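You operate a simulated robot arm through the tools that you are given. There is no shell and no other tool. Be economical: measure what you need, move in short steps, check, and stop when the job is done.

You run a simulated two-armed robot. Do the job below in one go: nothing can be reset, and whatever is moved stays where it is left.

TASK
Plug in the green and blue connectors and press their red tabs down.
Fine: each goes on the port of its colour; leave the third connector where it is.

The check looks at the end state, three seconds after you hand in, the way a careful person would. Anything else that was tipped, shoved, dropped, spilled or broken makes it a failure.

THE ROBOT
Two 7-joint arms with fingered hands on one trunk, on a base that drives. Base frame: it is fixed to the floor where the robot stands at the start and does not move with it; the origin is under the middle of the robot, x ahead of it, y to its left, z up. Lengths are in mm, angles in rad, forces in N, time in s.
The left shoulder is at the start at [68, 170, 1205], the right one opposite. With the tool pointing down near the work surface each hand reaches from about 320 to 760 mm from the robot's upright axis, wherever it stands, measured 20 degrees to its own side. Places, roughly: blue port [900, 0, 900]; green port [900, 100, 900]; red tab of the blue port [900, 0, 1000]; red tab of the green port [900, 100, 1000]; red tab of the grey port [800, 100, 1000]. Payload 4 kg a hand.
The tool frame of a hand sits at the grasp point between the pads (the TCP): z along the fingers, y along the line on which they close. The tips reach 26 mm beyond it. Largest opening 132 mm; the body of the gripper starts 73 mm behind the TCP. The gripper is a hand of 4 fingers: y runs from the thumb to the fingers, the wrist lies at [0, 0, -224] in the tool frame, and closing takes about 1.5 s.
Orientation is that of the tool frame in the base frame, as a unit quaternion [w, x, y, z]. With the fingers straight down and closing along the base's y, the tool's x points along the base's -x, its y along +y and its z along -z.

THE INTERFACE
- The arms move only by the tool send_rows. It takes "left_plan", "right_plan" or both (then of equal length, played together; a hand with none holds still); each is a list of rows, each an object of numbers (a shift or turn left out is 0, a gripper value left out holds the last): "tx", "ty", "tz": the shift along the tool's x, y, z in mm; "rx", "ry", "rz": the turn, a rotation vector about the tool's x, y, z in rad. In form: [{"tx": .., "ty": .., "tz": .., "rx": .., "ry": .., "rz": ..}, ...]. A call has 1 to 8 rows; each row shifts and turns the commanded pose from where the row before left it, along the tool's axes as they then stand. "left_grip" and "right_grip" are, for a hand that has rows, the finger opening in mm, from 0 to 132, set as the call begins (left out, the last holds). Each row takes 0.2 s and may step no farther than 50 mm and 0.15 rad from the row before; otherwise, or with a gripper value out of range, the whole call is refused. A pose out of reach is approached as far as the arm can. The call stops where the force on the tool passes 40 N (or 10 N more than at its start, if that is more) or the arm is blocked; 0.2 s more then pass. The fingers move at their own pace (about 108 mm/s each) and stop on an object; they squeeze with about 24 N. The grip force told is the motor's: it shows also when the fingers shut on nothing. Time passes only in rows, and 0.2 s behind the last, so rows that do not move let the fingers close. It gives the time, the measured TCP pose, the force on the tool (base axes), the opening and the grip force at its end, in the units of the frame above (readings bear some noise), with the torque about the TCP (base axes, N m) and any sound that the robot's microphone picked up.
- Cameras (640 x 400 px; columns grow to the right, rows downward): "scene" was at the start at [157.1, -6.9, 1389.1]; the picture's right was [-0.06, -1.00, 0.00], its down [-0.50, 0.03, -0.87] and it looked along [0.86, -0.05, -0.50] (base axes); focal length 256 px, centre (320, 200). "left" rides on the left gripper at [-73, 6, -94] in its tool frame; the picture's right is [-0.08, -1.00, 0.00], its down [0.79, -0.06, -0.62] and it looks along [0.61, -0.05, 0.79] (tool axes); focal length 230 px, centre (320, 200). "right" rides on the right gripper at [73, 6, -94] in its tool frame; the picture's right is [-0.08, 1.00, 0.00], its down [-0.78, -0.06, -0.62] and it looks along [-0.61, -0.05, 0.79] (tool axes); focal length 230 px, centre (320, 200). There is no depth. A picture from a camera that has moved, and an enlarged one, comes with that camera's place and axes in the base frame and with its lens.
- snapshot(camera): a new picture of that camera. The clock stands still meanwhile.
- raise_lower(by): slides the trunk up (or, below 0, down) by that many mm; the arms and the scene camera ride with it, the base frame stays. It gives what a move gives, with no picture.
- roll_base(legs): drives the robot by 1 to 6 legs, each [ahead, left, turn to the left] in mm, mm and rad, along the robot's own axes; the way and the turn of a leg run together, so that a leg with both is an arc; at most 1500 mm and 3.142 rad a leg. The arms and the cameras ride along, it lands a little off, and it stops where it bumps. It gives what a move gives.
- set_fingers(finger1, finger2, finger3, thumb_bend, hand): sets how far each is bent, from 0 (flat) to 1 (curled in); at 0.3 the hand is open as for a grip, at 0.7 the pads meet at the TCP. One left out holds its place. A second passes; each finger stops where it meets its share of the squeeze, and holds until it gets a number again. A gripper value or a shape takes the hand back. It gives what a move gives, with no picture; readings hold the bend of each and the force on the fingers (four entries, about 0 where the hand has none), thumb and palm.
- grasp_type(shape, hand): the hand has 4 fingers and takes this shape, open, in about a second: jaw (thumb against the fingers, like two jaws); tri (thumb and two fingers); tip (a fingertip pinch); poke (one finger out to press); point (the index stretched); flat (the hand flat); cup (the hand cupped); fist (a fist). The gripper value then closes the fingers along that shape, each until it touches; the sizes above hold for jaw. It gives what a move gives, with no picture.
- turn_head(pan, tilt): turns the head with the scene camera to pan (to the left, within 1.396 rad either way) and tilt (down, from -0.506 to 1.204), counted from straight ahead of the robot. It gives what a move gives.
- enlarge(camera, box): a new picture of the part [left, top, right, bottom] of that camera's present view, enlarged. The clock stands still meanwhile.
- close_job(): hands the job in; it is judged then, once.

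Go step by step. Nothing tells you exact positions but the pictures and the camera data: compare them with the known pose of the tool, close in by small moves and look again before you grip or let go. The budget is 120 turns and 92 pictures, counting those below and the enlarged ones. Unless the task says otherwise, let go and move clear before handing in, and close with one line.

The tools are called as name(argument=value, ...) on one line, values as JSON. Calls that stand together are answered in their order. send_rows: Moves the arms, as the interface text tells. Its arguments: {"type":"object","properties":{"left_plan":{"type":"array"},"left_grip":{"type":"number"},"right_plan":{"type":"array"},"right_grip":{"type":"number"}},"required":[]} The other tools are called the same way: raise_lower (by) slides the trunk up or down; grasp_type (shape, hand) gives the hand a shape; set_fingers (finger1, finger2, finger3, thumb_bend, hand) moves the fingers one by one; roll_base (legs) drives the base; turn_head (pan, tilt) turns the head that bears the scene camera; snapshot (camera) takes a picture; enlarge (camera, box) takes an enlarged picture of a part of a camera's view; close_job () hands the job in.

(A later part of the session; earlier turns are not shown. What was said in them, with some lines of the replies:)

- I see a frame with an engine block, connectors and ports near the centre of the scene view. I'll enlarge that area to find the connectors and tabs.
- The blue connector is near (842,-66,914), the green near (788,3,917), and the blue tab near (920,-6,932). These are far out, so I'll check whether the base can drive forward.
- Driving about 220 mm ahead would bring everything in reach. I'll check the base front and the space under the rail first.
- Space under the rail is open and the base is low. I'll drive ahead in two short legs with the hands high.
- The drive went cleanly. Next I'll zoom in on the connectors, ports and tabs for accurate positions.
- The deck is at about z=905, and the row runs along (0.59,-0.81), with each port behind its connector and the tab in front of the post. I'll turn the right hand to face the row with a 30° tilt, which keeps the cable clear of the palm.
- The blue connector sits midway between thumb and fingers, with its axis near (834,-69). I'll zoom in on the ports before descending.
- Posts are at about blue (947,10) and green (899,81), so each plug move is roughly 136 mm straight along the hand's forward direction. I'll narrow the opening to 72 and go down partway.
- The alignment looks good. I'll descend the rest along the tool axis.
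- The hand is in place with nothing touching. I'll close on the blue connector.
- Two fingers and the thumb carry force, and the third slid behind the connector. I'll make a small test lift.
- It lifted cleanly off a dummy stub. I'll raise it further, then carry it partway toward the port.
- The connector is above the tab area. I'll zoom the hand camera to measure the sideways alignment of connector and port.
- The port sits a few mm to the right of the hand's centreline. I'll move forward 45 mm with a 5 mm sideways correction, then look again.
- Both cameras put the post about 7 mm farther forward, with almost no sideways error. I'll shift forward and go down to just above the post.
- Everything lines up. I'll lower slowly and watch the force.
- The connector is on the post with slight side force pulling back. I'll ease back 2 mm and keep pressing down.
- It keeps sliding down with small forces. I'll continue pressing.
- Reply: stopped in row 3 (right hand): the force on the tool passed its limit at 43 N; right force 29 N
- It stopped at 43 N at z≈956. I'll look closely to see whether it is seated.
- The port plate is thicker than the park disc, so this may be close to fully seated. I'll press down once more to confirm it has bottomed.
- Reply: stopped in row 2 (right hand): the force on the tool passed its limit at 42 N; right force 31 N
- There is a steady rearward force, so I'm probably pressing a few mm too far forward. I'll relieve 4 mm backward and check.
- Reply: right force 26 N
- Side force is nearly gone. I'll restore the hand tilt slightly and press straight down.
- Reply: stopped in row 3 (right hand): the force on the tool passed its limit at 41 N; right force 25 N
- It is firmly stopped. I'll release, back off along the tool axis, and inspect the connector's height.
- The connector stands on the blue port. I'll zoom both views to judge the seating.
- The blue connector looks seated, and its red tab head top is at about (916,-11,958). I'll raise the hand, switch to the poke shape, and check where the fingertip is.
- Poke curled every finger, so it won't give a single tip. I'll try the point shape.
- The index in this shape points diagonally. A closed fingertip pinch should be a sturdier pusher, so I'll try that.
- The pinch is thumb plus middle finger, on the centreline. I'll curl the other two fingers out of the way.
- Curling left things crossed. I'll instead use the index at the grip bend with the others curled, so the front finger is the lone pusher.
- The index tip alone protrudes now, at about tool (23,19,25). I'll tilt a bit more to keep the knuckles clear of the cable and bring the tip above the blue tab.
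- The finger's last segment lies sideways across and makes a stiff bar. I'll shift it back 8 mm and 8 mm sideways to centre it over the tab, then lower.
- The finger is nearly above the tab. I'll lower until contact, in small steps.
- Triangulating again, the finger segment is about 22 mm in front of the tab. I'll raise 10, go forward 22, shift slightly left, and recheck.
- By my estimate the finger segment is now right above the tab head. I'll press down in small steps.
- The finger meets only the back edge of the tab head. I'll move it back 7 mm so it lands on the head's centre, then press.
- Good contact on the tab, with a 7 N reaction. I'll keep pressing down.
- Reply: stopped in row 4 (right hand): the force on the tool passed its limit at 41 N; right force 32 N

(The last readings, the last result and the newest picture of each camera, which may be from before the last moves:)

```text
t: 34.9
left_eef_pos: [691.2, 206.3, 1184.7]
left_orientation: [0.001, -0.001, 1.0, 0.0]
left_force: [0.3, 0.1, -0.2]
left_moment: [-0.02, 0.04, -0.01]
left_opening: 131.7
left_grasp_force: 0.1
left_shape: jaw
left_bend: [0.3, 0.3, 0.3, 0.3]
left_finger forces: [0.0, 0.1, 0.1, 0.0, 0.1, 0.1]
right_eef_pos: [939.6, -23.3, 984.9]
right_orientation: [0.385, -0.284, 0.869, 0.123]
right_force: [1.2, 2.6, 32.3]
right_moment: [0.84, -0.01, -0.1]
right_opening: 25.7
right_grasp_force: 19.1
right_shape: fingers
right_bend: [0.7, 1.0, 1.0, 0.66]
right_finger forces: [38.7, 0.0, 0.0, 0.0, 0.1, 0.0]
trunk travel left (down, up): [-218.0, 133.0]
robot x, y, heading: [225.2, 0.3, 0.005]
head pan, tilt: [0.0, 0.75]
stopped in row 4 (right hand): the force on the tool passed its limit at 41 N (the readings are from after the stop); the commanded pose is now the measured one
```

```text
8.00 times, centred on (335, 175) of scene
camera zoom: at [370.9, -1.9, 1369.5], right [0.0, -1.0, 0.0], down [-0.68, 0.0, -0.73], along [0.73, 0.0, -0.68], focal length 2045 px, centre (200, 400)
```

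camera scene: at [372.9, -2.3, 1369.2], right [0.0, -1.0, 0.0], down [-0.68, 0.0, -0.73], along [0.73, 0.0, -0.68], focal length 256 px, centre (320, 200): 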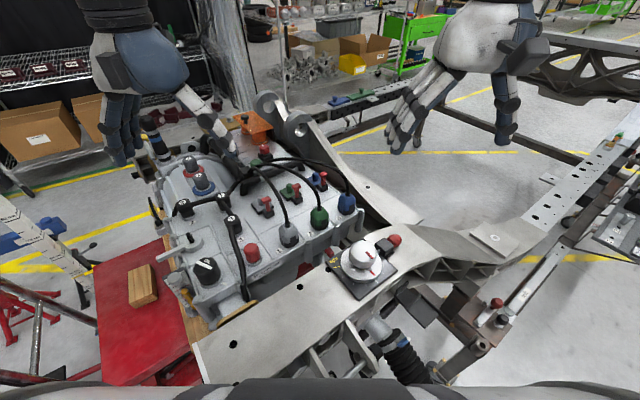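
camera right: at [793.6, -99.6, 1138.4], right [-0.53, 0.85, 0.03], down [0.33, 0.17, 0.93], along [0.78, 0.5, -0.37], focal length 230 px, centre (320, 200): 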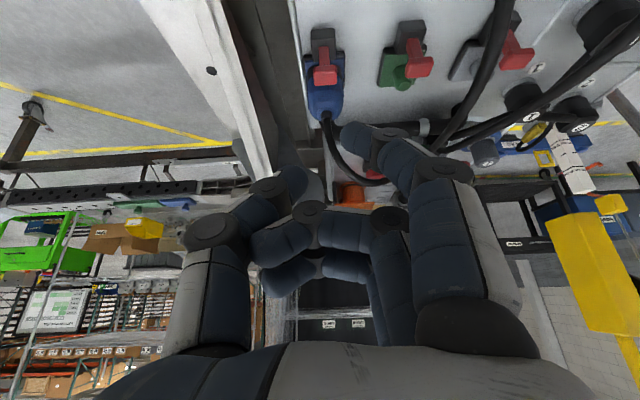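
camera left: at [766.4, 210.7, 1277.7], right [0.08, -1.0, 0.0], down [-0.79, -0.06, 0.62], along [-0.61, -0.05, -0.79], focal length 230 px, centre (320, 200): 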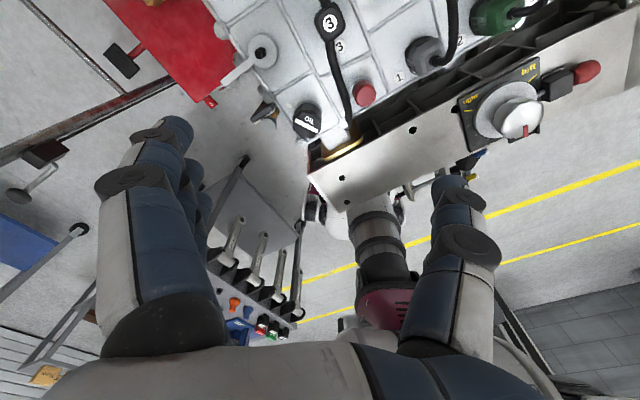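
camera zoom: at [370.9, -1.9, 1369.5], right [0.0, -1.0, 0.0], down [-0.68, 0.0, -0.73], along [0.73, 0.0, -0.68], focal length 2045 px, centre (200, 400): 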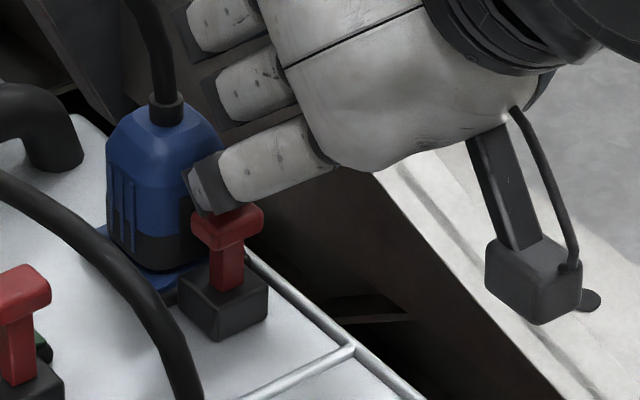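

The tab appears to have moved only about 4 mm before stopping at 41 N. I'll lift off and look closely at the tab and connector.

send_rows(right_plan=[{"tx": -7.2, "tz": -7}, {"tx": -14.4, "tz": -13.9}, {"tx": 10, "tz": -30}, {"tx": 10, "tz": -30}])

enlarge(camera="scene", box=[305, 155, 350, 200])

enlarge(camera="right", box=[270, 0, 470, 160])

```text
t: 35.9
left_eef_pos: [691.5, 205.4, 1185.0]
left_orientation: [0.001, 0.0, 1.0, 0.0]
left_force: [-0.7, 0.0, -0.1]
left_moment: [0.01, -0.02, 0.0]
left_opening: 131.9
left_grasp_force: 0.0
left_shape: jaw
left_bend: [0.3, 0.3, 0.3, 0.3]
left_finger forces: [0.0, 0.1, 0.0, 0.1, 0.0, 0.0]
right_eef_pos: [889.7, -59.2, 1035.3]
right_orientation: [0.377, -0.285, 0.873, 0.121]
right_force: [-0.7, -0.7, -0.1]
right_moment: [-0.07, 0.02, 0.01]
right_opening: 28.2
right_grasp_force: 0.0
right_shape: fingers
right_bend: [0.62, 1.0, 1.0, 0.66]
right_finger forces: [0.0, 0.0, 0.1, 0.0, 0.1, 0.1]
trunk travel left (down, up): [-218.0, 133.0]
robot x, y, heading: [223.8, -0.2, -0.001]
head pan, tilt: [0.0, 0.75]
```

```text
8.89 times, centred on (328, 178) of scene
camera zoom: at [371.7, -2.5, 1369.4], right [0.0, -1.0, 0.0], down [-0.68, 0.0, -0.73], along [0.73, 0.0, -0.68], focal length 2272 px, centre (253, 400)
```

zoom: 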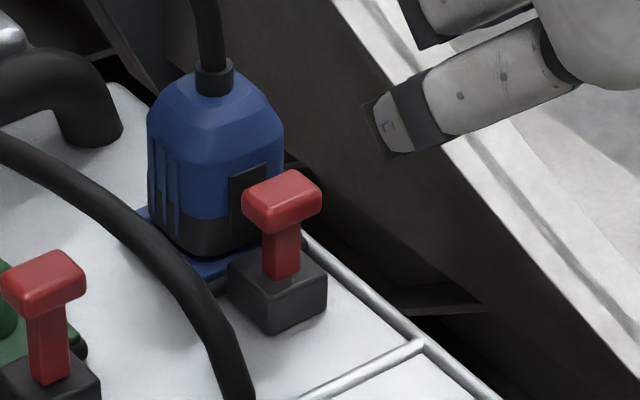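

```text
2.50 times, centred on (370, 80) of right
camera zoom: at [791.4, -122.8, 1046.4], right [-0.54, 0.84, 0.05], down [0.11, 0.01, 0.99], along [0.83, 0.54, -0.09], focal length 575 px, centre (195, 500)
```

zoom: 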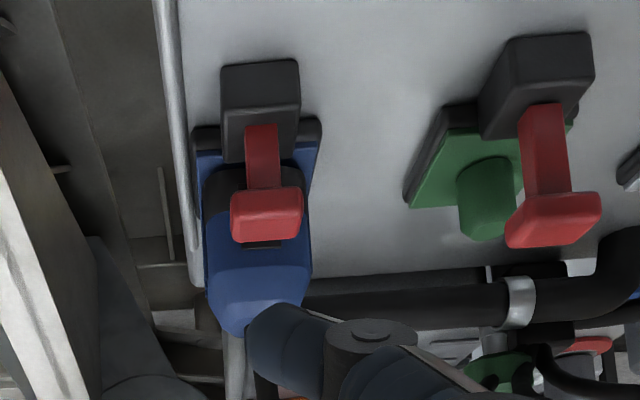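

The blue tab head went down about 8 mm under light force, stopped hard, and stays down, so it is pressed. For the green one, I'll back up, return to the jaw shape and restore the tilt.

send_rows(right_plan=[{"tz": -40}, {"tz": -40}, {"ry": 0.14}, {"ry": 0.14}])

grasp_type(hand="right", shape="jaw")

```text
t: 36.9
left_eef_pos: [691.9, 207.1, 1183.5]
left_orientation: [0.0, -0.001, 1.0, 0.0]
left_force: [0.2, 0.6, -0.1]
left_moment: [-0.02, 0.0, 0.01]
left_opening: 132.0
left_grasp_force: 0.1
left_shape: jaw
left_bend: [0.3, 0.3, 0.3, 0.3]
left_finger forces: [0.0, 0.0, 0.0, 0.0, 0.0, 0.0]
right_eef_pos: [842.6, -91.4, 1090.5]
right_orientation: [0.252, -0.298, 0.917, 0.079]
right_force: [0.2, 1.2, 0.5]
right_moment: [-0.03, 0.07, -0.01]
right_opening: 28.2
right_grasp_force: 0.1
right_shape: fingers
right_bend: [0.62, 1.0, 1.0, 0.66]
right_finger forces: [0.1, 0.1, 0.0, 0.0, 0.0, 0.0]
trunk travel left (down, up): [-218.0, 133.0]
robot x, y, heading: [218.9, -1.0, 0.008]
head pan, tilt: [0.0, 0.75]
```

```text
t: 37.8
left_eef_pos: [693.3, 205.6, 1182.0]
left_orientation: [0.0, -0.001, 1.0, 0.0]
left_force: [1.0, 0.7, -0.7]
left_moment: [0.01, 0.01, 0.04]
left_opening: 132.0
left_grasp_force: 0.0
left_shape: jaw
left_bend: [0.3, 0.3, 0.3, 0.3]
left_finger forces: [0.0, 0.0, 0.1, 0.0, 0.0, 0.0]
right_eef_pos: [844.5, -91.9, 1088.1]
right_orientation: [0.252, -0.299, 0.917, 0.079]
right_force: [-0.5, -0.8, 0.7]
right_moment: [0.01, 0.0, 0.02]
right_opening: 132.0
right_grasp_force: 0.0
right_shape: jaw
right_bend: [0.3, 0.3, 0.3, 0.3]
right_finger forces: [0.0, 0.0, 0.0, 0.1, 0.0, 0.0]
trunk travel left (down, up): [-218.0, 133.0]
robot x, y, heading: [223.1, -0.4, 0.006]
head pan, tilt: [0.0, 0.75]
```

I'll move sideways to the green connector's line and set the opening to 72.

send_rows(right_plan=[{"tx": 11, "ty": 27, "tz": -6.3}, {"tx": 11, "ty": 27, "tz": -6.3}, {"tx": 10.5, "ty": 27, "tz": -6.2}, {"ty": 27}, {"tx": 16, "tz": 27.5}, {"tx": 15.5, "tz": 27}, {}], right_grip=72)

snapshot(camera="right")

enlarge(camera="scene", box=[260, 140, 380, 240])

```text
t: 39.4
left_eef_pos: [692.6, 204.7, 1182.9]
left_orientation: [0.0, -0.001, 1.0, 0.0]
left_force: [-0.7, 0.0, -0.2]
left_moment: [0.01, 0.02, 0.03]
left_opening: 131.7
left_grasp_force: 0.0
left_shape: jaw
left_bend: [0.3, 0.3, 0.3, 0.3]
left_finger forces: [0.0, 0.0, 0.0, 0.0, 0.0, 0.0]
right_eef_pos: [748.2, -28.2, 1024.4]
right_orientation: [0.253, -0.298, 0.917, 0.079]
right_force: [0.7, -0.4, 0.1]
right_moment: [-0.02, 0.02, 0.01]
right_opening: 72.6
right_grasp_force: 0.1
right_shape: jaw
right_bend: [0.72, 0.72, 0.72, 0.7]
right_finger forces: [0.0, 0.0, 0.1, 0.0, 0.0, 0.0]
trunk travel left (down, up): [-218.0, 133.0]
robot x, y, heading: [222.7, 0.6, 0.002]
head pan, tilt: [0.0, 0.75]
```

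```text
22 pictures are left
camera right: at [654.9, -87.2, 1067.9], right [-0.53, 0.85, 0.04], down [0.32, 0.16, 0.93], along [0.78, 0.51, -0.36], focal length 230 px, centre (320, 200)
```

right: 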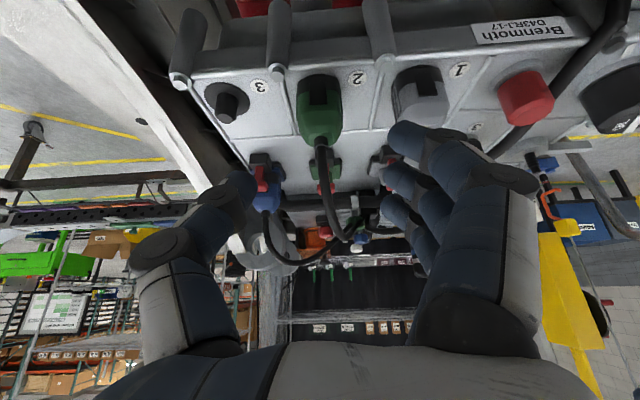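

```text
4.00 times, centred on (320, 190) of scene
camera zoom: at [372.5, -2.7, 1369.3], right [0.0, -1.0, 0.0], down [-0.68, 0.0, -0.73], along [0.73, 0.0, -0.68], focal length 1022 px, centre (320, 240)
```

zoom: 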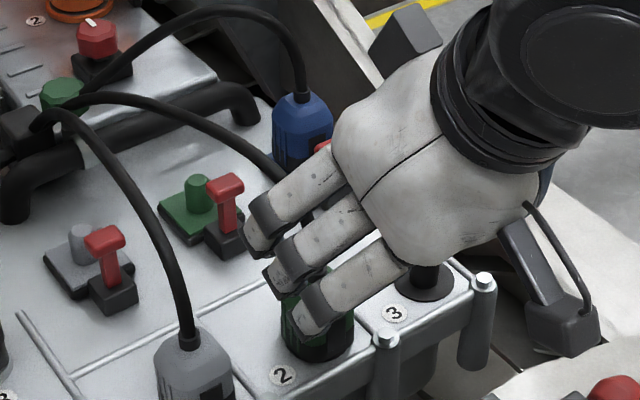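

The green connector is centred between thumb and fingers. I'll descend and grip it the same way as the blue one.

send_rows(right_plan=[{"tx": -0.7, "tz": 25}, {"tx": -0.7, "tz": 25}, {"tx": -0.7, "tz": 22}, {"tx": -0.7, "tz": 18}, {}])

snapshot(camera="right")

```text
t: 40.6
left_eef_pos: [693.3, 206.0, 1183.7]
left_orientation: [0.001, -0.001, 1.0, 0.001]
left_force: [0.0, 0.2, -0.2]
left_moment: [0.0, 0.01, -0.01]
left_opening: 131.8
left_grasp_force: 0.1
left_shape: jaw
left_bend: [0.3, 0.3, 0.3, 0.3]
left_finger forces: [0.0, 0.0, 0.0, 0.0, 0.1, 0.0]
right_eef_pos: [787.8, 1.3, 948.9]
right_orientation: [0.253, -0.298, 0.917, 0.079]
right_force: [0.3, 0.4, 0.5]
right_moment: [0.0, 0.01, -0.02]
right_opening: 72.9
right_grasp_force: 0.1
right_shape: jaw
right_bend: [0.72, 0.72, 0.72, 0.7]
right_finger forces: [0.1, 0.1, 0.0, 0.1, 0.0, 0.1]
trunk travel left (down, up): [-218.0, 133.0]
robot x, y, heading: [223.0, -1.4, -0.0]
head pan, tilt: [0.0, 0.75]
```

```text
20 pictures are left
camera right: at [695.5, -57.9, 992.2], right [-0.53, 0.85, 0.04], down [0.32, 0.17, 0.93], along [0.78, 0.51, -0.36], focal length 230 px, centre (320, 200)
```

right: 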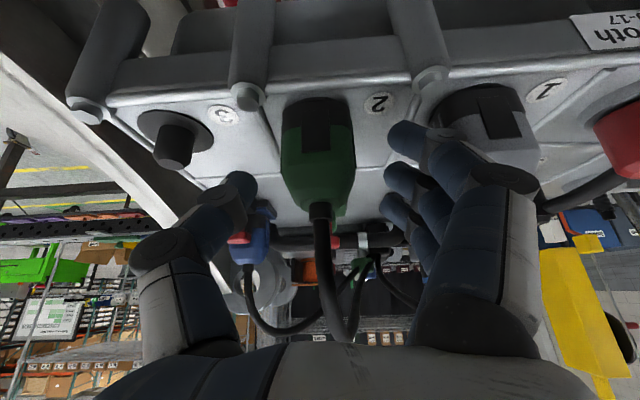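

This matches the blue grasp picture. I'll close and do a test lift.

send_rows(right_plan=[{}, {}, {}, {}, {}, {}], right_grip=20)

send_rows(right_plan=[{"tx": -5, "tz": -8.7}, {"tx": -5, "tz": -8.7}, {}])

snapshot(camera="right")

```text
t: 42.0
left_eef_pos: [692.1, 205.6, 1183.9]
left_orientation: [0.0, -0.001, 1.0, -0.001]
left_force: [-0.2, 0.3, -0.7]
left_moment: [0.01, 0.01, 0.02]
left_opening: 131.9
left_grasp_force: 0.2
left_shape: jaw
left_bend: [0.3, 0.3, 0.3, 0.3]
left_finger forces: [0.1, 0.1, 0.0, 0.0, 0.0, 0.0]
right_eef_pos: [788.5, 0.1, 948.7]
right_orientation: [0.252, -0.298, 0.917, 0.079]
right_force: [-0.7, -0.5, 2.4]
right_moment: [0.0, -0.02, 0.05]
right_opening: 15.8
right_grasp_force: 23.4
right_shape: jaw
right_bend: [0.72, 0.72, 0.68, 0.71]
right_finger forces: [11.4, 7.9, 0.0, 0.1, 21.5, 0.0]
trunk travel left (down, up): [-218.0, 133.0]
robot x, y, heading: [223.5, -1.6, -0.001]
head pan, tilt: [0.0, 0.75]
```

```text
t: 42.8
left_eef_pos: [693.3, 205.6, 1182.9]
left_orientation: [0.0, -0.001, 1.0, 0.0]
left_force: [0.1, 0.3, -0.5]
left_moment: [0.02, 0.03, -0.02]
left_opening: 131.7
left_grasp_force: 0.1
left_shape: jaw
left_bend: [0.3, 0.3, 0.3, 0.3]
left_finger forces: [0.0, 0.1, 0.1, 0.1, 0.0, 0.0]
right_eef_pos: [788.5, 0.9, 970.1]
right_orientation: [0.253, -0.298, 0.917, 0.079]
right_force: [0.3, -0.1, -1.2]
right_moment: [0.0, -0.03, -0.01]
right_opening: 15.6
right_grasp_force: 23.9
right_shape: jaw
right_bend: [0.72, 0.72, 0.68, 0.71]
right_finger forces: [11.2, 8.1, 0.1, 0.0, 20.5, 0.0]
trunk travel left (down, up): [-218.0, 133.0]
robot x, y, heading: [221.9, 0.6, 0.002]
head pan, tilt: [0.0, 0.75]
```

```text
19 pictures are left
camera right: at [695.6, -58.1, 1013.3], right [-0.53, 0.85, 0.04], down [0.33, 0.17, 0.93], along [0.78, 0.51, -0.36], focal length 230 px, centre (320, 200)
```

right: 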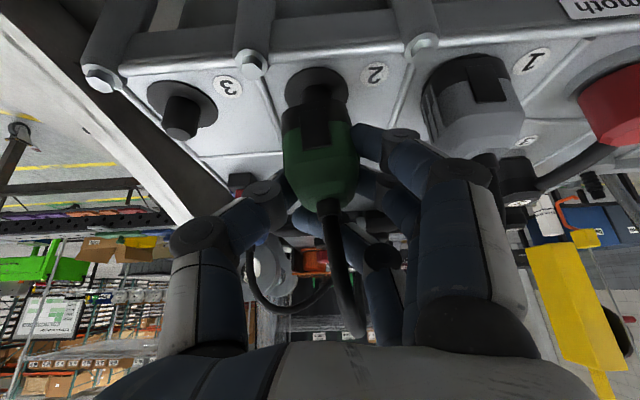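

The green connector lifted cleanly. I'll raise it and carry it most of the way to its port.

send_rows(right_plan=[{"tx": -10.8, "tz": -18.8}, {"tx": -10.8, "tz": -18.8}, {"tx": -10.8, "tz": -18.8}, {"tx": -24.2, "ty": -1.3, "tz": 14}, {"tx": -24.2, "ty": -1.3, "tz": 14}, {"tx": -24.2, "ty": -1.3, "tz": 14}, {"tx": -24.2, "ty": -1.3, "tz": 14}, {}])

snapshot(camera="right")

enlarge(camera="scene", box=[270, 130, 370, 220])

```text
t: 44.6
left_eef_pos: [693.1, 204.9, 1183.8]
left_orientation: [0.001, -0.001, 1.0, 0.0]
left_force: [0.1, 0.2, -1.7]
left_moment: [0.0, -0.01, -0.05]
left_opening: 131.6
left_grasp_force: 0.0
left_shape: jaw
left_bend: [0.3, 0.3, 0.3, 0.3]
left_finger forces: [0.1, 0.0, 0.0, 0.1, 0.1, 0.0]
right_eef_pos: [881.4, 59.7, 1035.6]
right_orientation: [0.252, -0.298, 0.917, 0.079]
right_force: [-0.3, -0.3, -0.2]
right_moment: [0.0, 0.0, -0.02]
right_opening: 15.6
right_grasp_force: 24.1
right_shape: jaw
right_bend: [0.72, 0.72, 0.68, 0.71]
right_finger forces: [11.5, 8.5, 0.1, 0.1, 20.5, 0.0]
trunk travel left (down, up): [-218.0, 133.0]
robot x, y, heading: [222.8, -1.3, -0.001]
head pan, tilt: [0.0, 0.75]
```

```text
18 pictures are left
camera right: at [788.3, 2.3, 1079.0], right [-0.53, 0.85, 0.04], down [0.33, 0.17, 0.93], along [0.78, 0.51, -0.36], focal length 230 px, centre (320, 200)
```

right: 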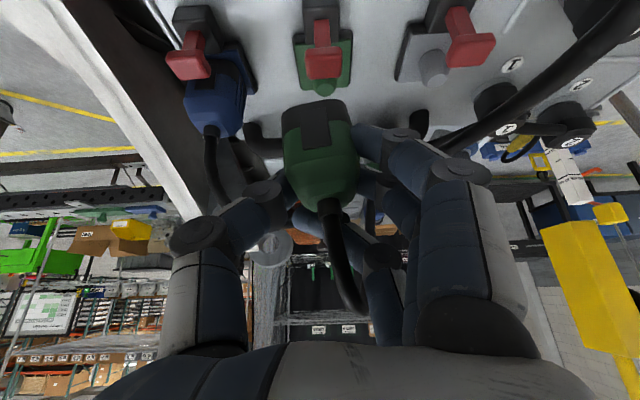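

```text
4.44 times, centred on (320, 175) of scene
camera zoom: at [372.2, -2.4, 1369.4], right [0.0, -1.0, 0.0], down [-0.68, 0.0, -0.73], along [0.73, 0.0, -0.68], focal length 1136 px, centre (320, 311)
```

zoom: 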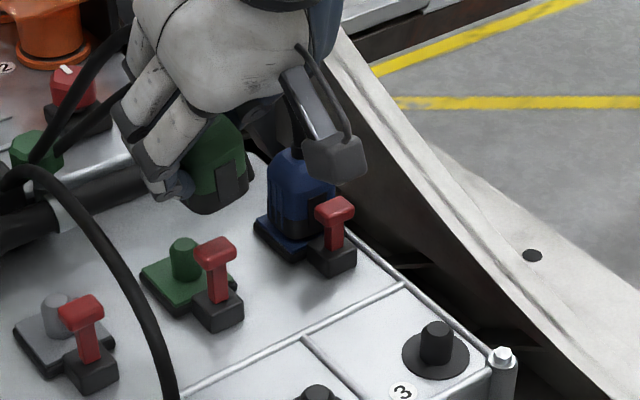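

Combining the estimates, the hand needs 28 mm forward and about 2.5 mm left. I'll move there and lower to just above the post.

send_rows(right_plan=[{"tx": -12.2, "ty": 1.3, "tz": 7}, {"tx": -12.2, "ty": 1.2, "tz": 7}, {"tx": 8, "tz": 13.9}, {"tx": 8, "tz": 13.9}, {"tx": 8, "tz": 13.9}, {}])

enlarge(camera="right", box=[250, 0, 400, 200])

enlarge(camera="scene", box=[285, 140, 355, 220])

```text
t: 46.0
left_eef_pos: [692.8, 205.1, 1183.5]
left_orientation: [-0.001, 0.0, 1.0, 0.0]
left_force: [-0.2, 0.5, -0.1]
left_moment: [0.0, 0.03, 0.0]
left_opening: 132.0
left_grasp_force: 0.1
left_shape: jaw
left_bend: [0.3, 0.3, 0.3, 0.3]
left_finger forces: [0.0, 0.1, 0.0, 0.0, 0.1, 0.0]
right_eef_pos: [902.8, 81.9, 987.1]
right_orientation: [0.253, -0.297, 0.917, 0.079]
right_force: [-0.1, 0.3, -0.2]
right_moment: [0.01, 0.05, -0.01]
right_opening: 15.4
right_grasp_force: 23.6
right_shape: jaw
right_bend: [0.72, 0.72, 0.68, 0.71]
right_finger forces: [11.6, 8.6, 0.1, 0.0, 20.3, 0.0]
trunk travel left (down, up): [-218.0, 133.0]
robot x, y, heading: [222.6, -0.2, -0.0]
head pan, tilt: [0.0, 0.75]
```

```text
2.00 times, centred on (325, 100) of right
camera zoom: at [809.9, 21.9, 1030.9], right [-0.53, 0.85, 0.04], down [0.33, 0.17, 0.93], along [0.78, 0.51, -0.36], focal length 460 px, centre (310, 400)
```

zoom: 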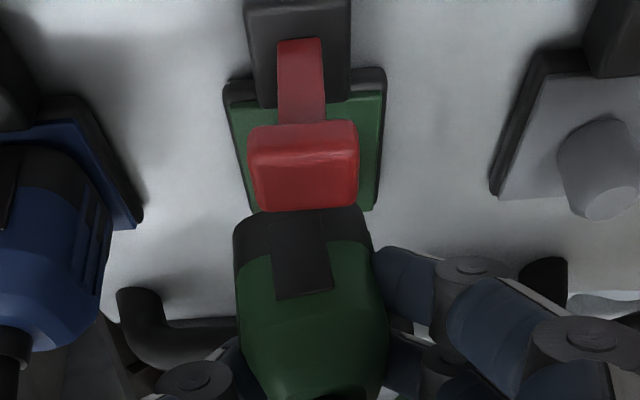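

```text
5.00 times, centred on (320, 180) of scene
camera zoom: at [372.5, -2.2, 1369.3], right [0.0, -1.0, 0.0], down [-0.68, 0.0, -0.73], along [0.73, 0.0, -0.68], focal length 1278 px, centre (320, 300)
```

zoom: 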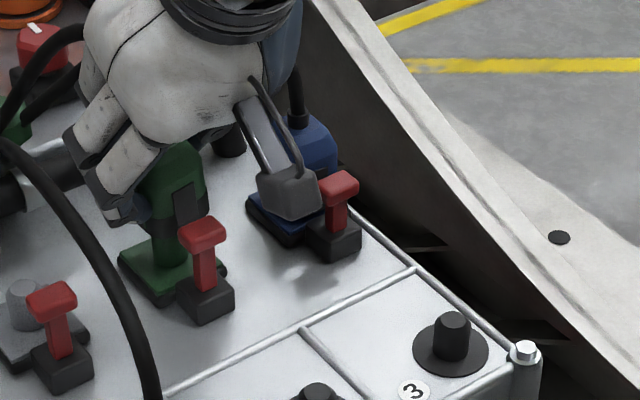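

The alignment closely matches the blue case. I'll lower onto the post in small steps.

send_rows(right_plan=[{"tx": 3, "tz": 5.2}, {"tx": 3, "tz": 5.2}, {"tx": 3, "tz": 5.2}])

```text
t: 46.8
left_eef_pos: [691.4, 206.0, 1182.5]
left_orientation: [0.001, 0.0, 1.0, 0.0]
left_force: [0.1, -0.2, -0.1]
left_moment: [0.03, 0.02, 0.02]
left_opening: 131.7
left_grasp_force: 0.0
left_shape: jaw
left_bend: [0.3, 0.3, 0.3, 0.3]
left_finger forces: [0.0, 0.1, 0.1, 0.0, 0.1, 0.0]
right_eef_pos: [903.1, 80.6, 968.2]
right_orientation: [0.252, -0.299, 0.917, 0.08]
right_force: [-7.9, 2.2, 1.9]
right_moment: [0.14, 0.37, 0.01]
right_opening: 15.6
right_grasp_force: 24.0
right_shape: jaw
right_bend: [0.72, 0.72, 0.68, 0.71]
right_finger forces: [15.2, 10.7, 0.0, 0.1, 17.0, 0.0]
trunk travel left (down, up): [-218.0, 133.0]
robot x, y, heading: [220.1, -1.7, 0.006]
head pan, tilt: [0.0, 0.75]
```

It has engaged with mild side forces, as the blue one did. I'll ease back 2 mm and left 2 mm, then keep lowering.

send_rows(right_plan=[{"tx": 1.7, "ty": 2, "tz": -1}, {"tx": 3, "tz": 5.2}, {"tx": 3, "tz": 5.2}])

send_rows(right_plan=[{"tx": 2, "tz": 3.5}, {"tx": 2, "tz": 3.5}, {"tx": 2, "tz": 3.5}, {}])

```text
t: 47.6
left_eef_pos: [691.5, 206.1, 1184.6]
left_orientation: [0.001, -0.001, 1.0, 0.0]
left_force: [0.8, -0.3, -0.6]
left_moment: [0.01, -0.03, -0.03]
left_opening: 131.8
left_grasp_force: 0.0
left_shape: jaw
left_bend: [0.3, 0.3, 0.3, 0.3]
left_finger forces: [0.0, 0.0, 0.0, 0.1, 0.0, 0.1]
right_eef_pos: [900.8, 79.9, 961.6]
right_orientation: [0.255, -0.297, 0.917, 0.079]
right_force: [0.1, 0.2, 12.7]
right_moment: [0.06, 0.09, -0.01]
right_opening: 15.8
right_grasp_force: 23.9
right_shape: jaw
right_bend: [0.72, 0.72, 0.68, 0.71]
right_finger forces: [13.5, 11.0, 0.1, 0.0, 24.2, 0.0]
trunk travel left (down, up): [-218.0, 133.0]
robot x, y, heading: [219.2, -0.9, 0.003]
head pan, tilt: [0.0, 0.75]
```

```text
t: 48.3
left_eef_pos: [691.4, 205.4, 1185.1]
left_orientation: [0.002, 0.0, 1.0, 0.0]
left_force: [0.1, 0.0, 1.1]
left_moment: [0.02, 0.05, 0.0]
left_opening: 132.1
left_grasp_force: 0.1
left_shape: jaw
left_bend: [0.3, 0.3, 0.3, 0.3]
left_finger forces: [0.1, 0.0, 0.0, 0.0, 0.0, 0.0]
right_eef_pos: [903.5, 81.7, 956.3]
right_orientation: [0.261, -0.296, 0.915, 0.081]
right_force: [-5.6, -2.3, 20.0]
right_moment: [0.02, 0.33, 0.05]
right_opening: 17.8
right_grasp_force: 23.9
right_shape: jaw
right_bend: [0.73, 0.72, 0.68, 0.73]
right_finger forces: [18.5, 11.0, 0.1, 0.0, 24.0, 0.0]
trunk travel left (down, up): [-218.0, 133.0]
robot x, y, heading: [224.2, -2.1, 0.003]
head pan, tilt: [0.0, 0.75]
stopped in row 3 (right hand): the force on the tool passed its limit at 42 N (the readings are from after the stop); the commanded pose is now the measured one
```

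It stopped at the same height and force as the blue one. I'll push once more, release and back off to inspect.

send_rows(right_plan=[{"tx": 1.7, "tz": -1}, {"tx": 1.5, "tz": 2.6}, {"tx": 1.5, "tz": 2.6}, {"tx": 1.5, "tz": 2.6}])

send_rows(right_plan=[{}, {}, {}, {}, {}], right_grip=70)

send_rows(right_plan=[{"tz": -15}, {"tz": -20}, {"tz": -30}, {"tz": -35}, {"tz": -35}, {"tz": -20}])

enlarge(camera="scene", box=[285, 150, 355, 210])

enlarge(camera="right", box=[230, 0, 430, 160])

```text
t: 49.1
left_eef_pos: [690.9, 204.9, 1184.9]
left_orientation: [0.002, -0.001, 1.0, 0.0]
left_force: [0.1, 0.6, 1.2]
left_moment: [0.0, 0.0, -0.01]
left_opening: 131.9
left_grasp_force: 0.0
left_shape: jaw
left_bend: [0.3, 0.3, 0.3, 0.3]
left_finger forces: [0.0, 0.0, 0.1, 0.0, 0.1, 0.0]
right_eef_pos: [905.2, 81.2, 956.9]
right_orientation: [0.266, -0.295, 0.914, 0.082]
right_force: [-10.7, -2.0, 20.0]
right_moment: [0.06, 0.42, 0.04]
right_opening: 18.1
right_grasp_force: 24.4
right_shape: jaw
right_bend: [0.73, 0.72, 0.68, 0.73]
right_finger forces: [20.0, 12.1, 0.0, 0.0, 22.7, 0.0]
trunk travel left (down, up): [-218.0, 133.0]
robot x, y, heading: [222.9, -1.8, 0.002]
head pan, tilt: [0.0, 0.75]
stopped in row 3 (right hand): the force on the tool passed its limit at 42 N (the readings are from after the stop); the commanded pose is now the measured one
```

```text
t: 50.3
left_eef_pos: [691.4, 205.7, 1183.3]
left_orientation: [-0.001, -0.001, 1.0, 0.0]
left_force: [-0.1, 0.9, -0.9]
left_moment: [-0.01, -0.02, -0.01]
left_opening: 131.6
left_grasp_force: 0.0
left_shape: jaw
left_bend: [0.3, 0.3, 0.3, 0.3]
left_finger forces: [0.0, 0.0, 0.0, 0.0, 0.0, 0.0]
right_eef_pos: [906.0, 81.4, 953.0]
right_orientation: [0.263, -0.296, 0.914, 0.082]
right_force: [0.6, 0.6, -0.4]
right_moment: [-0.01, 0.03, 0.04]
right_opening: 69.1
right_grasp_force: 0.1
right_shape: jaw
right_bend: [0.72, 0.72, 0.72, 0.7]
right_finger forces: [0.1, 0.0, 0.1, 0.1, 0.1, 0.1]
trunk travel left (down, up): [-218.0, 133.0]
robot x, y, heading: [223.4, -2.0, 0.001]
head pan, tilt: [0.0, 0.75]
```

```text
t: 51.7
left_eef_pos: [692.5, 206.2, 1182.3]
left_orientation: [0.001, 0.0, 1.0, -0.001]
left_force: [0.5, 0.1, 0.1]
left_moment: [0.0, 0.03, 0.03]
left_opening: 131.9
left_grasp_force: 0.0
left_shape: jaw
left_bend: [0.3, 0.3, 0.3, 0.3]
left_finger forces: [0.0, 0.0, 0.0, 0.0, 0.0, 0.0]
right_eef_pos: [838.7, 33.9, 1083.2]
right_orientation: [0.262, -0.296, 0.915, 0.082]
right_force: [-0.4, 0.3, -0.5]
right_moment: [0.02, 0.0, 0.0]
right_opening: 69.5
right_grasp_force: 0.1
right_shape: jaw
right_bend: [0.72, 0.72, 0.72, 0.7]
right_finger forces: [0.0, 0.0, 0.0, 0.1, 0.0, 0.0]
trunk travel left (down, up): [-218.0, 133.0]
robot x, y, heading: [225.0, 0.4, -0.001]
head pan, tilt: [0.0, 0.75]
```

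```text
6.67 times, centred on (320, 180) of scene
camera zoom: at [372.6, -2.2, 1369.3], right [0.0, -1.0, 0.0], down [-0.68, 0.0, -0.73], along [0.73, 0.0, -0.68], focal length 1704 px, centre (320, 333)
```

zoom: 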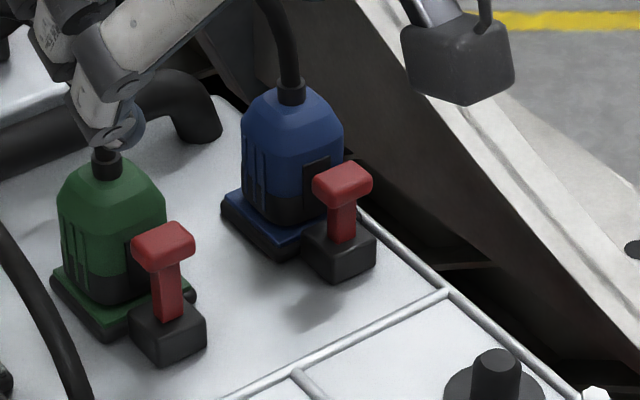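

```text
2.50 times, centred on (330, 80) of right
camera zoom: at [743.5, -25.8, 1125.0], right [-0.53, 0.85, 0.03], down [0.31, 0.15, 0.94], along [0.79, 0.51, -0.34], focal length 575 px, centre (295, 500)
```

zoom: 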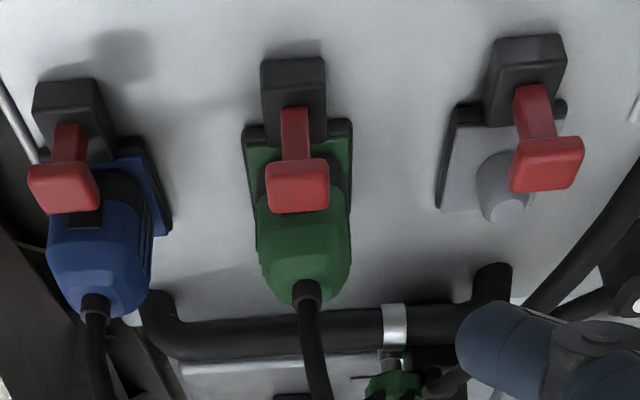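

Both connectors sit flush on their plates, and the blue tab is clearly lower than the others. Next I'll form the same index pusher for the green tab, whose head is near (865,58,958).

send_rows(right_plan=[{"ry": -0.1265}, {"ry": -0.1265}, {"tz": -20}])

grasp_type(hand="right", shape="tip")

send_rows(right_plan=[{}, {}, {}, {}, {}, {}], right_grip=0)

set_fingers(hand="right", finger1=0.62, finger2=1.0, finger3=1.0, thumb_bend=0.66)

```text
t: 52.5
left_eef_pos: [692.2, 204.2, 1184.3]
left_orientation: [0.001, 0.0, 1.0, 0.001]
left_force: [-0.7, 0.2, 0.9]
left_moment: [0.03, -0.01, -0.01]
left_opening: 132.1
left_grasp_force: 0.0
left_shape: jaw
left_bend: [0.3, 0.3, 0.3, 0.3]
left_finger forces: [0.0, 0.0, 0.0, 0.0, 0.1, 0.0]
right_eef_pos: [826.6, 24.7, 1099.1]
right_orientation: [0.377, -0.283, 0.874, 0.119]
right_force: [-0.1, -0.5, 0.4]
right_moment: [0.06, 0.0, 0.01]
right_opening: 69.3
right_grasp_force: 0.0
right_shape: jaw
right_bend: [0.72, 0.72, 0.72, 0.7]
right_finger forces: [0.0, 0.0, 0.0, 0.0, 0.0, 0.0]
trunk travel left (down, up): [-218.0, 133.0]
robot x, y, heading: [220.5, -2.7, 0.002]
head pan, tilt: [0.0, 0.75]
```

```text
t: 53.4
left_eef_pos: [693.0, 205.7, 1183.0]
left_orientation: [0.0, -0.002, 1.0, 0.001]
left_force: [0.4, -0.6, 0.3]
left_moment: [0.02, -0.01, -0.02]
left_opening: 131.7
left_grasp_force: 0.0
left_shape: jaw
left_bend: [0.3, 0.3, 0.3, 0.3]
left_finger forces: [0.1, 0.0, 0.0, 0.1, 0.0, 0.0]
right_eef_pos: [826.0, 25.6, 1096.6]
right_orientation: [0.375, -0.284, 0.875, 0.118]
right_force: [0.1, -0.7, -0.2]
right_moment: [-0.01, -0.04, -0.05]
right_opening: 132.0
right_grasp_force: 0.1
right_shape: tip
right_bend: [0.0, 0.3, 0.0, 0.3]
right_finger forces: [0.0, 0.0, 0.0, 0.1, 0.1, 0.1]
trunk travel left (down, up): [-218.0, 133.0]
robot x, y, heading: [223.9, 0.0, 0.003]
head pan, tilt: [0.0, 0.75]
```

```text
t: 54.8
left_eef_pos: [693.6, 206.8, 1183.3]
left_orientation: [0.0, 0.0, 1.0, 0.0]
left_force: [0.7, 0.6, -0.2]
left_moment: [-0.01, 0.02, 0.0]
left_opening: 132.0
left_grasp_force: 0.1
left_shape: jaw
left_bend: [0.3, 0.3, 0.3, 0.3]
left_finger forces: [0.0, 0.1, 0.0, 0.0, 0.0, 0.0]
right_eef_pos: [825.6, 26.0, 1097.2]
right_orientation: [0.376, -0.283, 0.874, 0.118]
right_force: [0.7, -0.1, 0.6]
right_moment: [0.0, -0.01, -0.01]
right_opening: 0.0
right_grasp_force: 24.4
right_shape: tip
right_bend: [0.25, 0.62, 0.25, 0.67]
right_finger forces: [0.0, 0.0, 0.0, 0.1, 0.0, 0.1]
trunk travel left (down, up): [-218.0, 133.0]
robot x, y, heading: [222.1, 1.1, 0.001]
head pan, tilt: [0.0, 0.75]
```

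```text
t: 55.8
left_eef_pos: [693.4, 205.3, 1183.2]
left_orientation: [0.0, -0.001, 1.0, 0.0]
left_force: [0.5, 0.2, 0.0]
left_moment: [0.01, 0.01, 0.0]
left_opening: 132.0
left_grasp_force: 0.1
left_shape: jaw
left_bend: [0.3, 0.3, 0.3, 0.3]
left_finger forces: [0.0, 0.0, 0.1, 0.0, 0.0, 0.1]
right_eef_pos: [827.6, 25.9, 1097.4]
right_orientation: [0.376, -0.283, 0.874, 0.118]
right_force: [0.4, -0.4, 0.3]
right_moment: [0.0, -0.01, 0.0]
right_opening: 28.8
right_grasp_force: 0.1
right_shape: fingers
right_bend: [0.62, 1.0, 1.0, 0.66]
right_finger forces: [0.0, 0.0, 0.0, 0.0, 0.0, 0.0]
trunk travel left (down, up): [-218.0, 133.0]
robot x, y, heading: [224.8, 0.3, 0.002]
head pan, tilt: [0.0, 0.75]
```

The hand shape is repeated. I'll move the finger above the green tab and check.

send_rows(right_plan=[{"tx": 5.06, "ty": -4.1, "tz": 19.9}, {"tx": 5.06, "ty": -4.1, "tz": 19.9}, {"tx": 5.06, "ty": -4.1, "tz": 19.9}, {"tx": 5.06, "ty": -4.1, "tz": 19.9}, {"tx": 5.06, "ty": -4.1, "tz": 19.8}, {}])

enlarge(camera="scene", box=[285, 150, 355, 210])

enlarge(camera="right", box=[190, 0, 460, 220])

```text
t: 57.2
left_eef_pos: [692.2, 205.3, 1184.4]
left_orientation: [0.001, -0.001, 1.0, 0.0]
left_force: [-0.4, 0.2, 0.2]
left_moment: [-0.01, -0.01, 0.0]
left_opening: 132.0
left_grasp_force: 0.0
left_shape: jaw
left_bend: [0.3, 0.3, 0.3, 0.3]
left_finger forces: [0.0, 0.0, 0.1, 0.0, 0.0, 0.1]
right_eef_pos: [882.7, 41.5, 1009.9]
right_orientation: [0.377, -0.283, 0.874, 0.118]
right_force: [0.3, 0.5, 0.5]
right_moment: [0.02, 0.01, 0.0]
right_opening: 28.8
right_grasp_force: 0.1
right_shape: fingers
right_bend: [0.62, 1.0, 1.0, 0.66]
right_finger forces: [0.0, 0.1, 0.1, 0.0, 0.0, 0.0]
trunk travel left (down, up): [-218.0, 133.0]
robot x, y, heading: [225.2, 1.9, 0.001]
head pan, tilt: [0.0, 0.75]
```

```text
6.67 times, centred on (320, 180) of scene
camera zoom: at [372.4, -2.2, 1369.4], right [0.0, -1.0, 0.0], down [-0.68, 0.0, -0.73], along [0.73, 0.0, -0.68], focal length 1704 px, centre (320, 333)
```

zoom: 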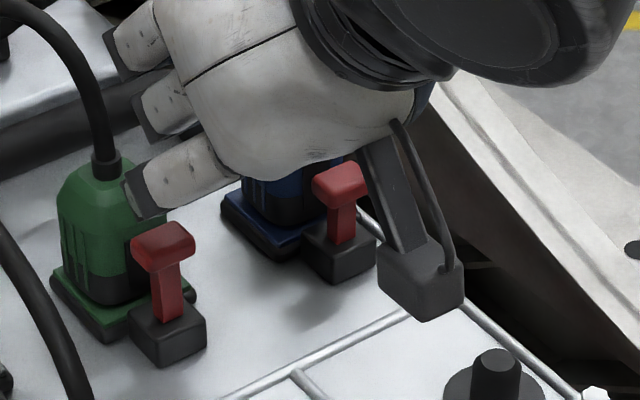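

```text
1.82 times, centred on (325, 110) of right
camera zoom: at [783.8, -21.9, 1021.9], right [-0.54, 0.84, 0.05], down [0.11, 0.01, 0.99], along [0.84, 0.54, -0.1], focal length 418 px, centre (311, 364)
```

zoom: 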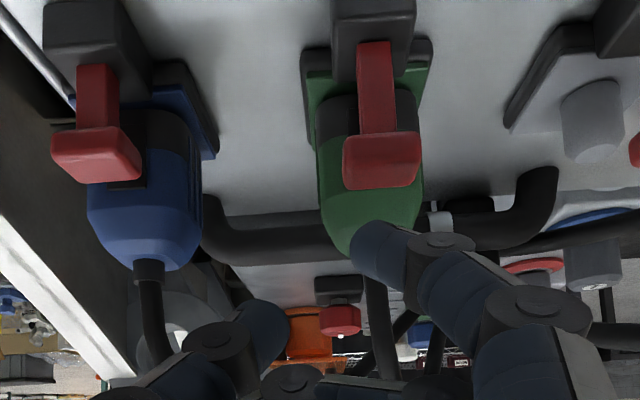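

The finger is positioned just as it was for the successful blue press. I'll press down on the green tab.

send_rows(right_plan=[{"tx": 2.9, "tz": 2.8}, {"tx": 2.9, "tz": 2.8}, {"tx": 2.9, "tz": 2.8}, {"tx": 2.9, "tz": 2.8}, {"tx": 2.9, "tz": 2.8}, {"tx": 2.9, "tz": 2.8}])

enlarge(camera="scene", box=[285, 150, 355, 210])

```text
t: 58.6
left_eef_pos: [692.6, 206.0, 1184.4]
left_orientation: [0.001, -0.001, 1.0, 0.0]
left_force: [0.0, -0.8, 0.1]
left_moment: [0.02, -0.03, 0.01]
left_opening: 132.0
left_grasp_force: 0.1
left_shape: jaw
left_bend: [0.3, 0.3, 0.3, 0.3]
left_finger forces: [0.0, 0.0, 0.0, 0.0, 0.0, 0.1]
right_eef_pos: [890.4, 31.8, 995.0]
right_orientation: [0.383, -0.272, 0.875, 0.121]
right_force: [-0.1, 0.0, 0.5]
right_moment: [0.0, 0.0, -0.01]
right_opening: 28.8
right_grasp_force: 0.2
right_shape: fingers
right_bend: [0.62, 1.0, 1.0, 0.66]
right_finger forces: [0.1, 0.1, 0.0, 0.0, 0.0, 0.0]
trunk travel left (down, up): [-218.0, 133.0]
robot x, y, heading: [223.7, -1.0, 0.003]
head pan, tilt: [0.0, 0.75]
```

```text
6.67 times, centred on (320, 180) of scene
camera zoom: at [372.9, -2.2, 1369.2], right [0.0, -1.0, 0.0], down [-0.68, 0.0, -0.73], along [0.73, 0.0, -0.68], focal length 1704 px, centre (320, 333)
```

zoom: 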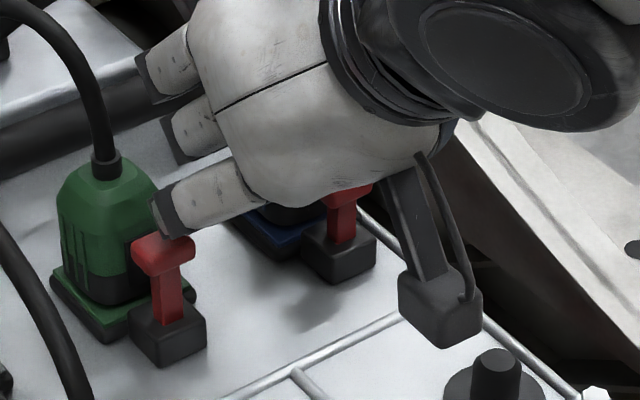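

The arm drifted off its commanded path with no contact force, so it looks like a joint limit at this tilt. I'll raise, reduce the tilt to about 37° and re-aim above the green tab.

send_rows(right_plan=[{"tx": -12.3, "tz": -11.8}, {"tx": -12.3, "tz": -11.7}, {"ry": 0.085}, {"ry": 0.085}, {"tx": 3, "tz": 16.5}, {}])

enlarge(camera="scene", box=[285, 150, 355, 210])

```text
t: 60.0
left_eef_pos: [693.3, 203.6, 1183.2]
left_orientation: [0.001, 0.0, 1.0, 0.0]
left_force: [0.4, -0.6, 0.4]
left_moment: [0.04, 0.02, -0.01]
left_opening: 132.1
left_grasp_force: 0.0
left_shape: jaw
left_bend: [0.3, 0.3, 0.3, 0.3]
left_finger forces: [0.0, 0.0, 0.0, 0.0, 0.1, 0.0]
right_eef_pos: [891.4, 43.3, 1006.7]
right_orientation: [0.301, -0.292, 0.903, 0.094]
right_force: [-1.1, -1.2, 0.7]
right_moment: [-0.02, 0.0, -0.03]
right_opening: 28.4
right_grasp_force: 0.0
right_shape: fingers
right_bend: [0.62, 1.0, 1.0, 0.66]
right_finger forces: [0.0, 0.0, 0.0, 0.0, 0.2, 0.0]
trunk travel left (down, up): [-218.0, 133.0]
robot x, y, heading: [223.4, 0.1, 0.0]
head pan, tilt: [0.0, 0.75]
```

```text
6.67 times, centred on (320, 180) of scene
camera zoom: at [372.4, -2.3, 1369.4], right [0.0, -1.0, 0.0], down [-0.68, 0.0, -0.73], along [0.73, 0.0, -0.68], focal length 1704 px, centre (320, 333)
```

zoom: 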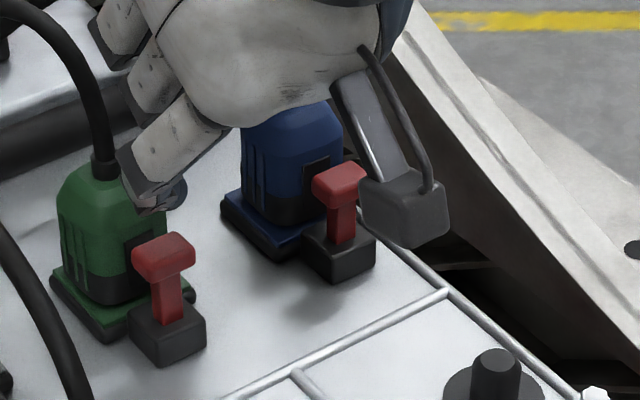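

The pose is now reached accurately, and the green tab already went partly down. I'll correct 3 mm sideways and press.

send_rows(right_plan=[{"ty": 3}, {"tx": 2.4, "tz": 3.2}, {"tx": 2.4, "tz": 3.2}, {"tx": 2.4, "tz": 3.2}, {"tx": 2.4, "tz": 3.2}, {"tx": 2.4, "tz": 3.2}, {"tx": 2.4, "tz": 3.2}, {"tx": 2.4, "tz": 3.2}])

enlarge(camera="scene", box=[285, 150, 355, 210])

```text
t: 61.8
left_eef_pos: [690.9, 205.9, 1184.1]
left_orientation: [0.002, -0.001, 1.0, -0.001]
left_force: [0.9, -1.3, 0.2]
left_moment: [-0.02, 0.01, 0.0]
left_opening: 131.9
left_grasp_force: 0.1
left_shape: jaw
left_bend: [0.3, 0.3, 0.3, 0.3]
left_finger forces: [0.1, 0.1, 0.1, 0.1, 0.0, 0.1]
right_eef_pos: [888.7, 48.7, 984.2]
right_orientation: [0.305, -0.293, 0.901, 0.095]
right_force: [-1.2, 5.1, 27.8]
right_moment: [0.58, 0.38, -0.09]
right_opening: 27.4
right_grasp_force: 14.0
right_shape: fingers
right_bend: [0.68, 1.0, 1.0, 0.66]
right_finger forces: [28.1, 0.0, 0.0, 0.0, 0.1, 0.0]
trunk travel left (down, up): [-218.0, 133.0]
robot x, y, heading: [222.6, 2.5, -0.004]
head pan, tilt: [0.0, 0.75]
```

```text
6.67 times, centred on (320, 180) of scene
camera zoom: at [369.9, -1.5, 1370.1], right [0.0, -1.0, 0.0], down [-0.68, 0.0, -0.73], along [0.73, 0.0, -0.68], focal length 1704 px, centre (320, 333)
```

zoom: 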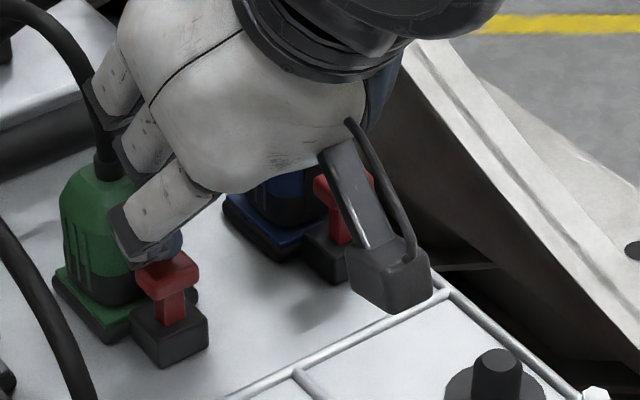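

The green tab is going further down than the blue one did. I'll press on until it stops.

send_rows(right_plan=[{"tx": 2.4, "tz": 3.2}, {"tx": 2.4, "tz": 3.2}, {"tx": 2.4, "tz": 3.2}])

send_rows(right_plan=[{"tx": -6, "tz": -8}, {"tx": -12, "tz": -16}, {"tx": -6, "tz": -20}, {"tz": -30}, {"tz": -30}])

enlarge(camera="scene", box=[285, 150, 355, 210])

```text
t: 62.3
left_eef_pos: [691.0, 206.1, 1183.0]
left_orientation: [0.001, -0.001, 1.0, 0.001]
left_force: [-0.2, -0.5, 0.0]
left_moment: [0.0, 0.01, 0.04]
left_opening: 131.8
left_grasp_force: 0.1
left_shape: jaw
left_bend: [0.3, 0.3, 0.3, 0.3]
left_finger forces: [0.0, 0.0, 0.0, 0.0, 0.0, 0.1]
right_eef_pos: [892.5, 51.9, 983.7]
right_orientation: [0.312, -0.292, 0.899, 0.099]
right_force: [1.8, 4.9, 37.5]
right_moment: [1.54, -0.17, -0.11]
right_opening: 24.7
right_grasp_force: 25.2
right_shape: fingers
right_bend: [0.71, 1.0, 1.0, 0.66]
right_finger forces: [50.5, 0.0, 0.0, 0.0, 0.1, 0.0]
trunk travel left (down, up): [-218.0, 133.0]
robot x, y, heading: [222.6, -2.2, 0.001]
head pan, tilt: [0.0, 0.75]
stopped in row 2 (right hand): the force on the tool passed its limit at 41 N (the readings are from after the stop); the commanded pose is now the measured one
```

```text
t: 63.5
left_eef_pos: [692.3, 205.6, 1185.1]
left_orientation: [0.001, 0.0, 1.0, 0.0]
left_force: [0.4, -0.3, -0.1]
left_moment: [0.01, 0.02, -0.01]
left_opening: 132.0
left_grasp_force: 0.1
left_shape: jaw
left_bend: [0.3, 0.3, 0.3, 0.3]
left_finger forces: [0.0, 0.0, 0.0, 0.0, 0.1, 0.0]
right_eef_pos: [854.8, 23.9, 1076.6]
right_orientation: [0.305, -0.292, 0.901, 0.096]
right_force: [-0.9, 0.4, -1.4]
right_moment: [-0.03, -0.01, 0.0]
right_opening: 28.3
right_grasp_force: 0.0
right_shape: fingers
right_bend: [0.62, 1.0, 1.0, 0.66]
right_finger forces: [0.0, 0.1, 0.0, 0.0, 0.1, 0.0]
trunk travel left (down, up): [-218.0, 133.0]
robot x, y, heading: [224.7, -0.4, 0.001]
head pan, tilt: [0.0, 0.75]
```

```text
6.67 times, centred on (320, 180) of scene
camera zoom: at [372.3, -2.2, 1369.4], right [0.0, -1.0, 0.0], down [-0.68, 0.0, -0.73], along [0.73, 0.0, -0.68], focal length 1704 px, centre (320, 333)
```

zoom: 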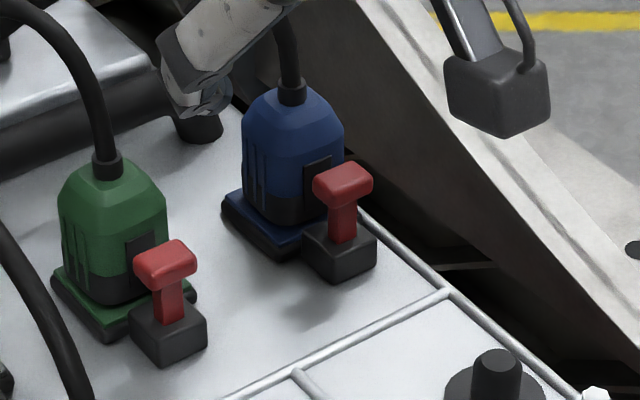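

Both tabs are down by a similar amount, but I want to compare them precisely. One high zoom picture of both.

enlarge(camera="scene", box=[300, 170, 345, 206])

```text
11.11 times, centred on (322, 188) of scene
camera zoom: at [372.3, -2.2, 1369.4], right [0.0, -1.0, 0.0], down [-0.68, 0.0, -0.73], along [0.73, 0.0, -0.68], focal length 2840 px, centre (292, 333)
```

zoom: 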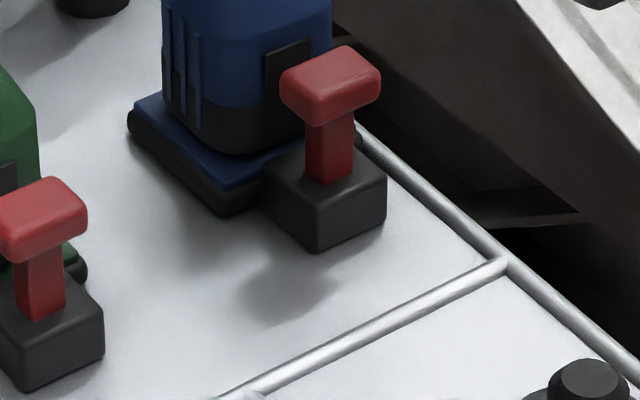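

Both tabs sit about 8 mm down at the same level, hard against their stops. I'll retract the hand well clear and take a last overview.

send_rows(right_plan=[{"tz": -40}, {"tz": -40}, {"tz": -30}, {}])

enlarge(camera="scene", box=[220, 130, 420, 290])

```text
t: 64.5
left_eef_pos: [693.3, 205.9, 1182.8]
left_orientation: [0.0, -0.001, 1.0, 0.0]
left_force: [-0.1, 0.2, -0.5]
left_moment: [0.03, 0.01, -0.01]
left_opening: 131.9
left_grasp_force: 0.1
left_shape: jaw
left_bend: [0.3, 0.3, 0.3, 0.3]
left_finger forces: [0.0, 0.0, 0.0, 0.1, 0.1, 0.1]
right_eef_pos: [800.3, -14.5, 1161.7]
right_orientation: [0.306, -0.291, 0.901, 0.096]
right_force: [0.6, -0.3, 0.1]
right_moment: [-0.01, 0.02, 0.04]
right_opening: 28.2
right_grasp_force: 0.1
right_shape: fingers
right_bend: [0.62, 1.0, 1.0, 0.66]
right_finger forces: [0.0, 0.0, 0.1, 0.0, 0.0, 0.1]
trunk travel left (down, up): [-218.0, 133.0]
robot x, y, heading: [219.5, -1.1, 0.001]
head pan, tilt: [0.0, 0.75]
```

```text
2.50 times, centred on (320, 210) of scene
camera zoom: at [373.5, -1.6, 1369.1], right [0.0, -1.0, 0.0], down [-0.68, 0.0, -0.73], along [0.73, 0.0, -0.68], focal length 639 px, centre (320, 175)
```

zoom: 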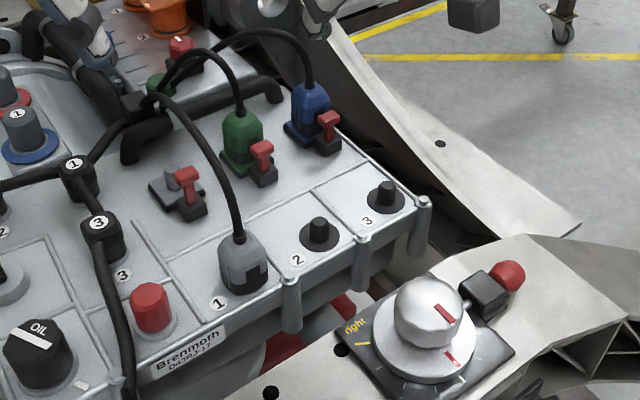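

The overview shows the green and blue connectors on their ports with tabs down, the grey one untouched, and the hand clear. I'm handing in now.

close_job()

```text
The job is handed in.
```

The green and blue connectors are on their matching ports with their red tabs pressed down about 8 mm to a hard stop. The grey connector was not touched. I heard no click from any of them, so I judged seating by the stop force (about 42 N each) and the pictures.
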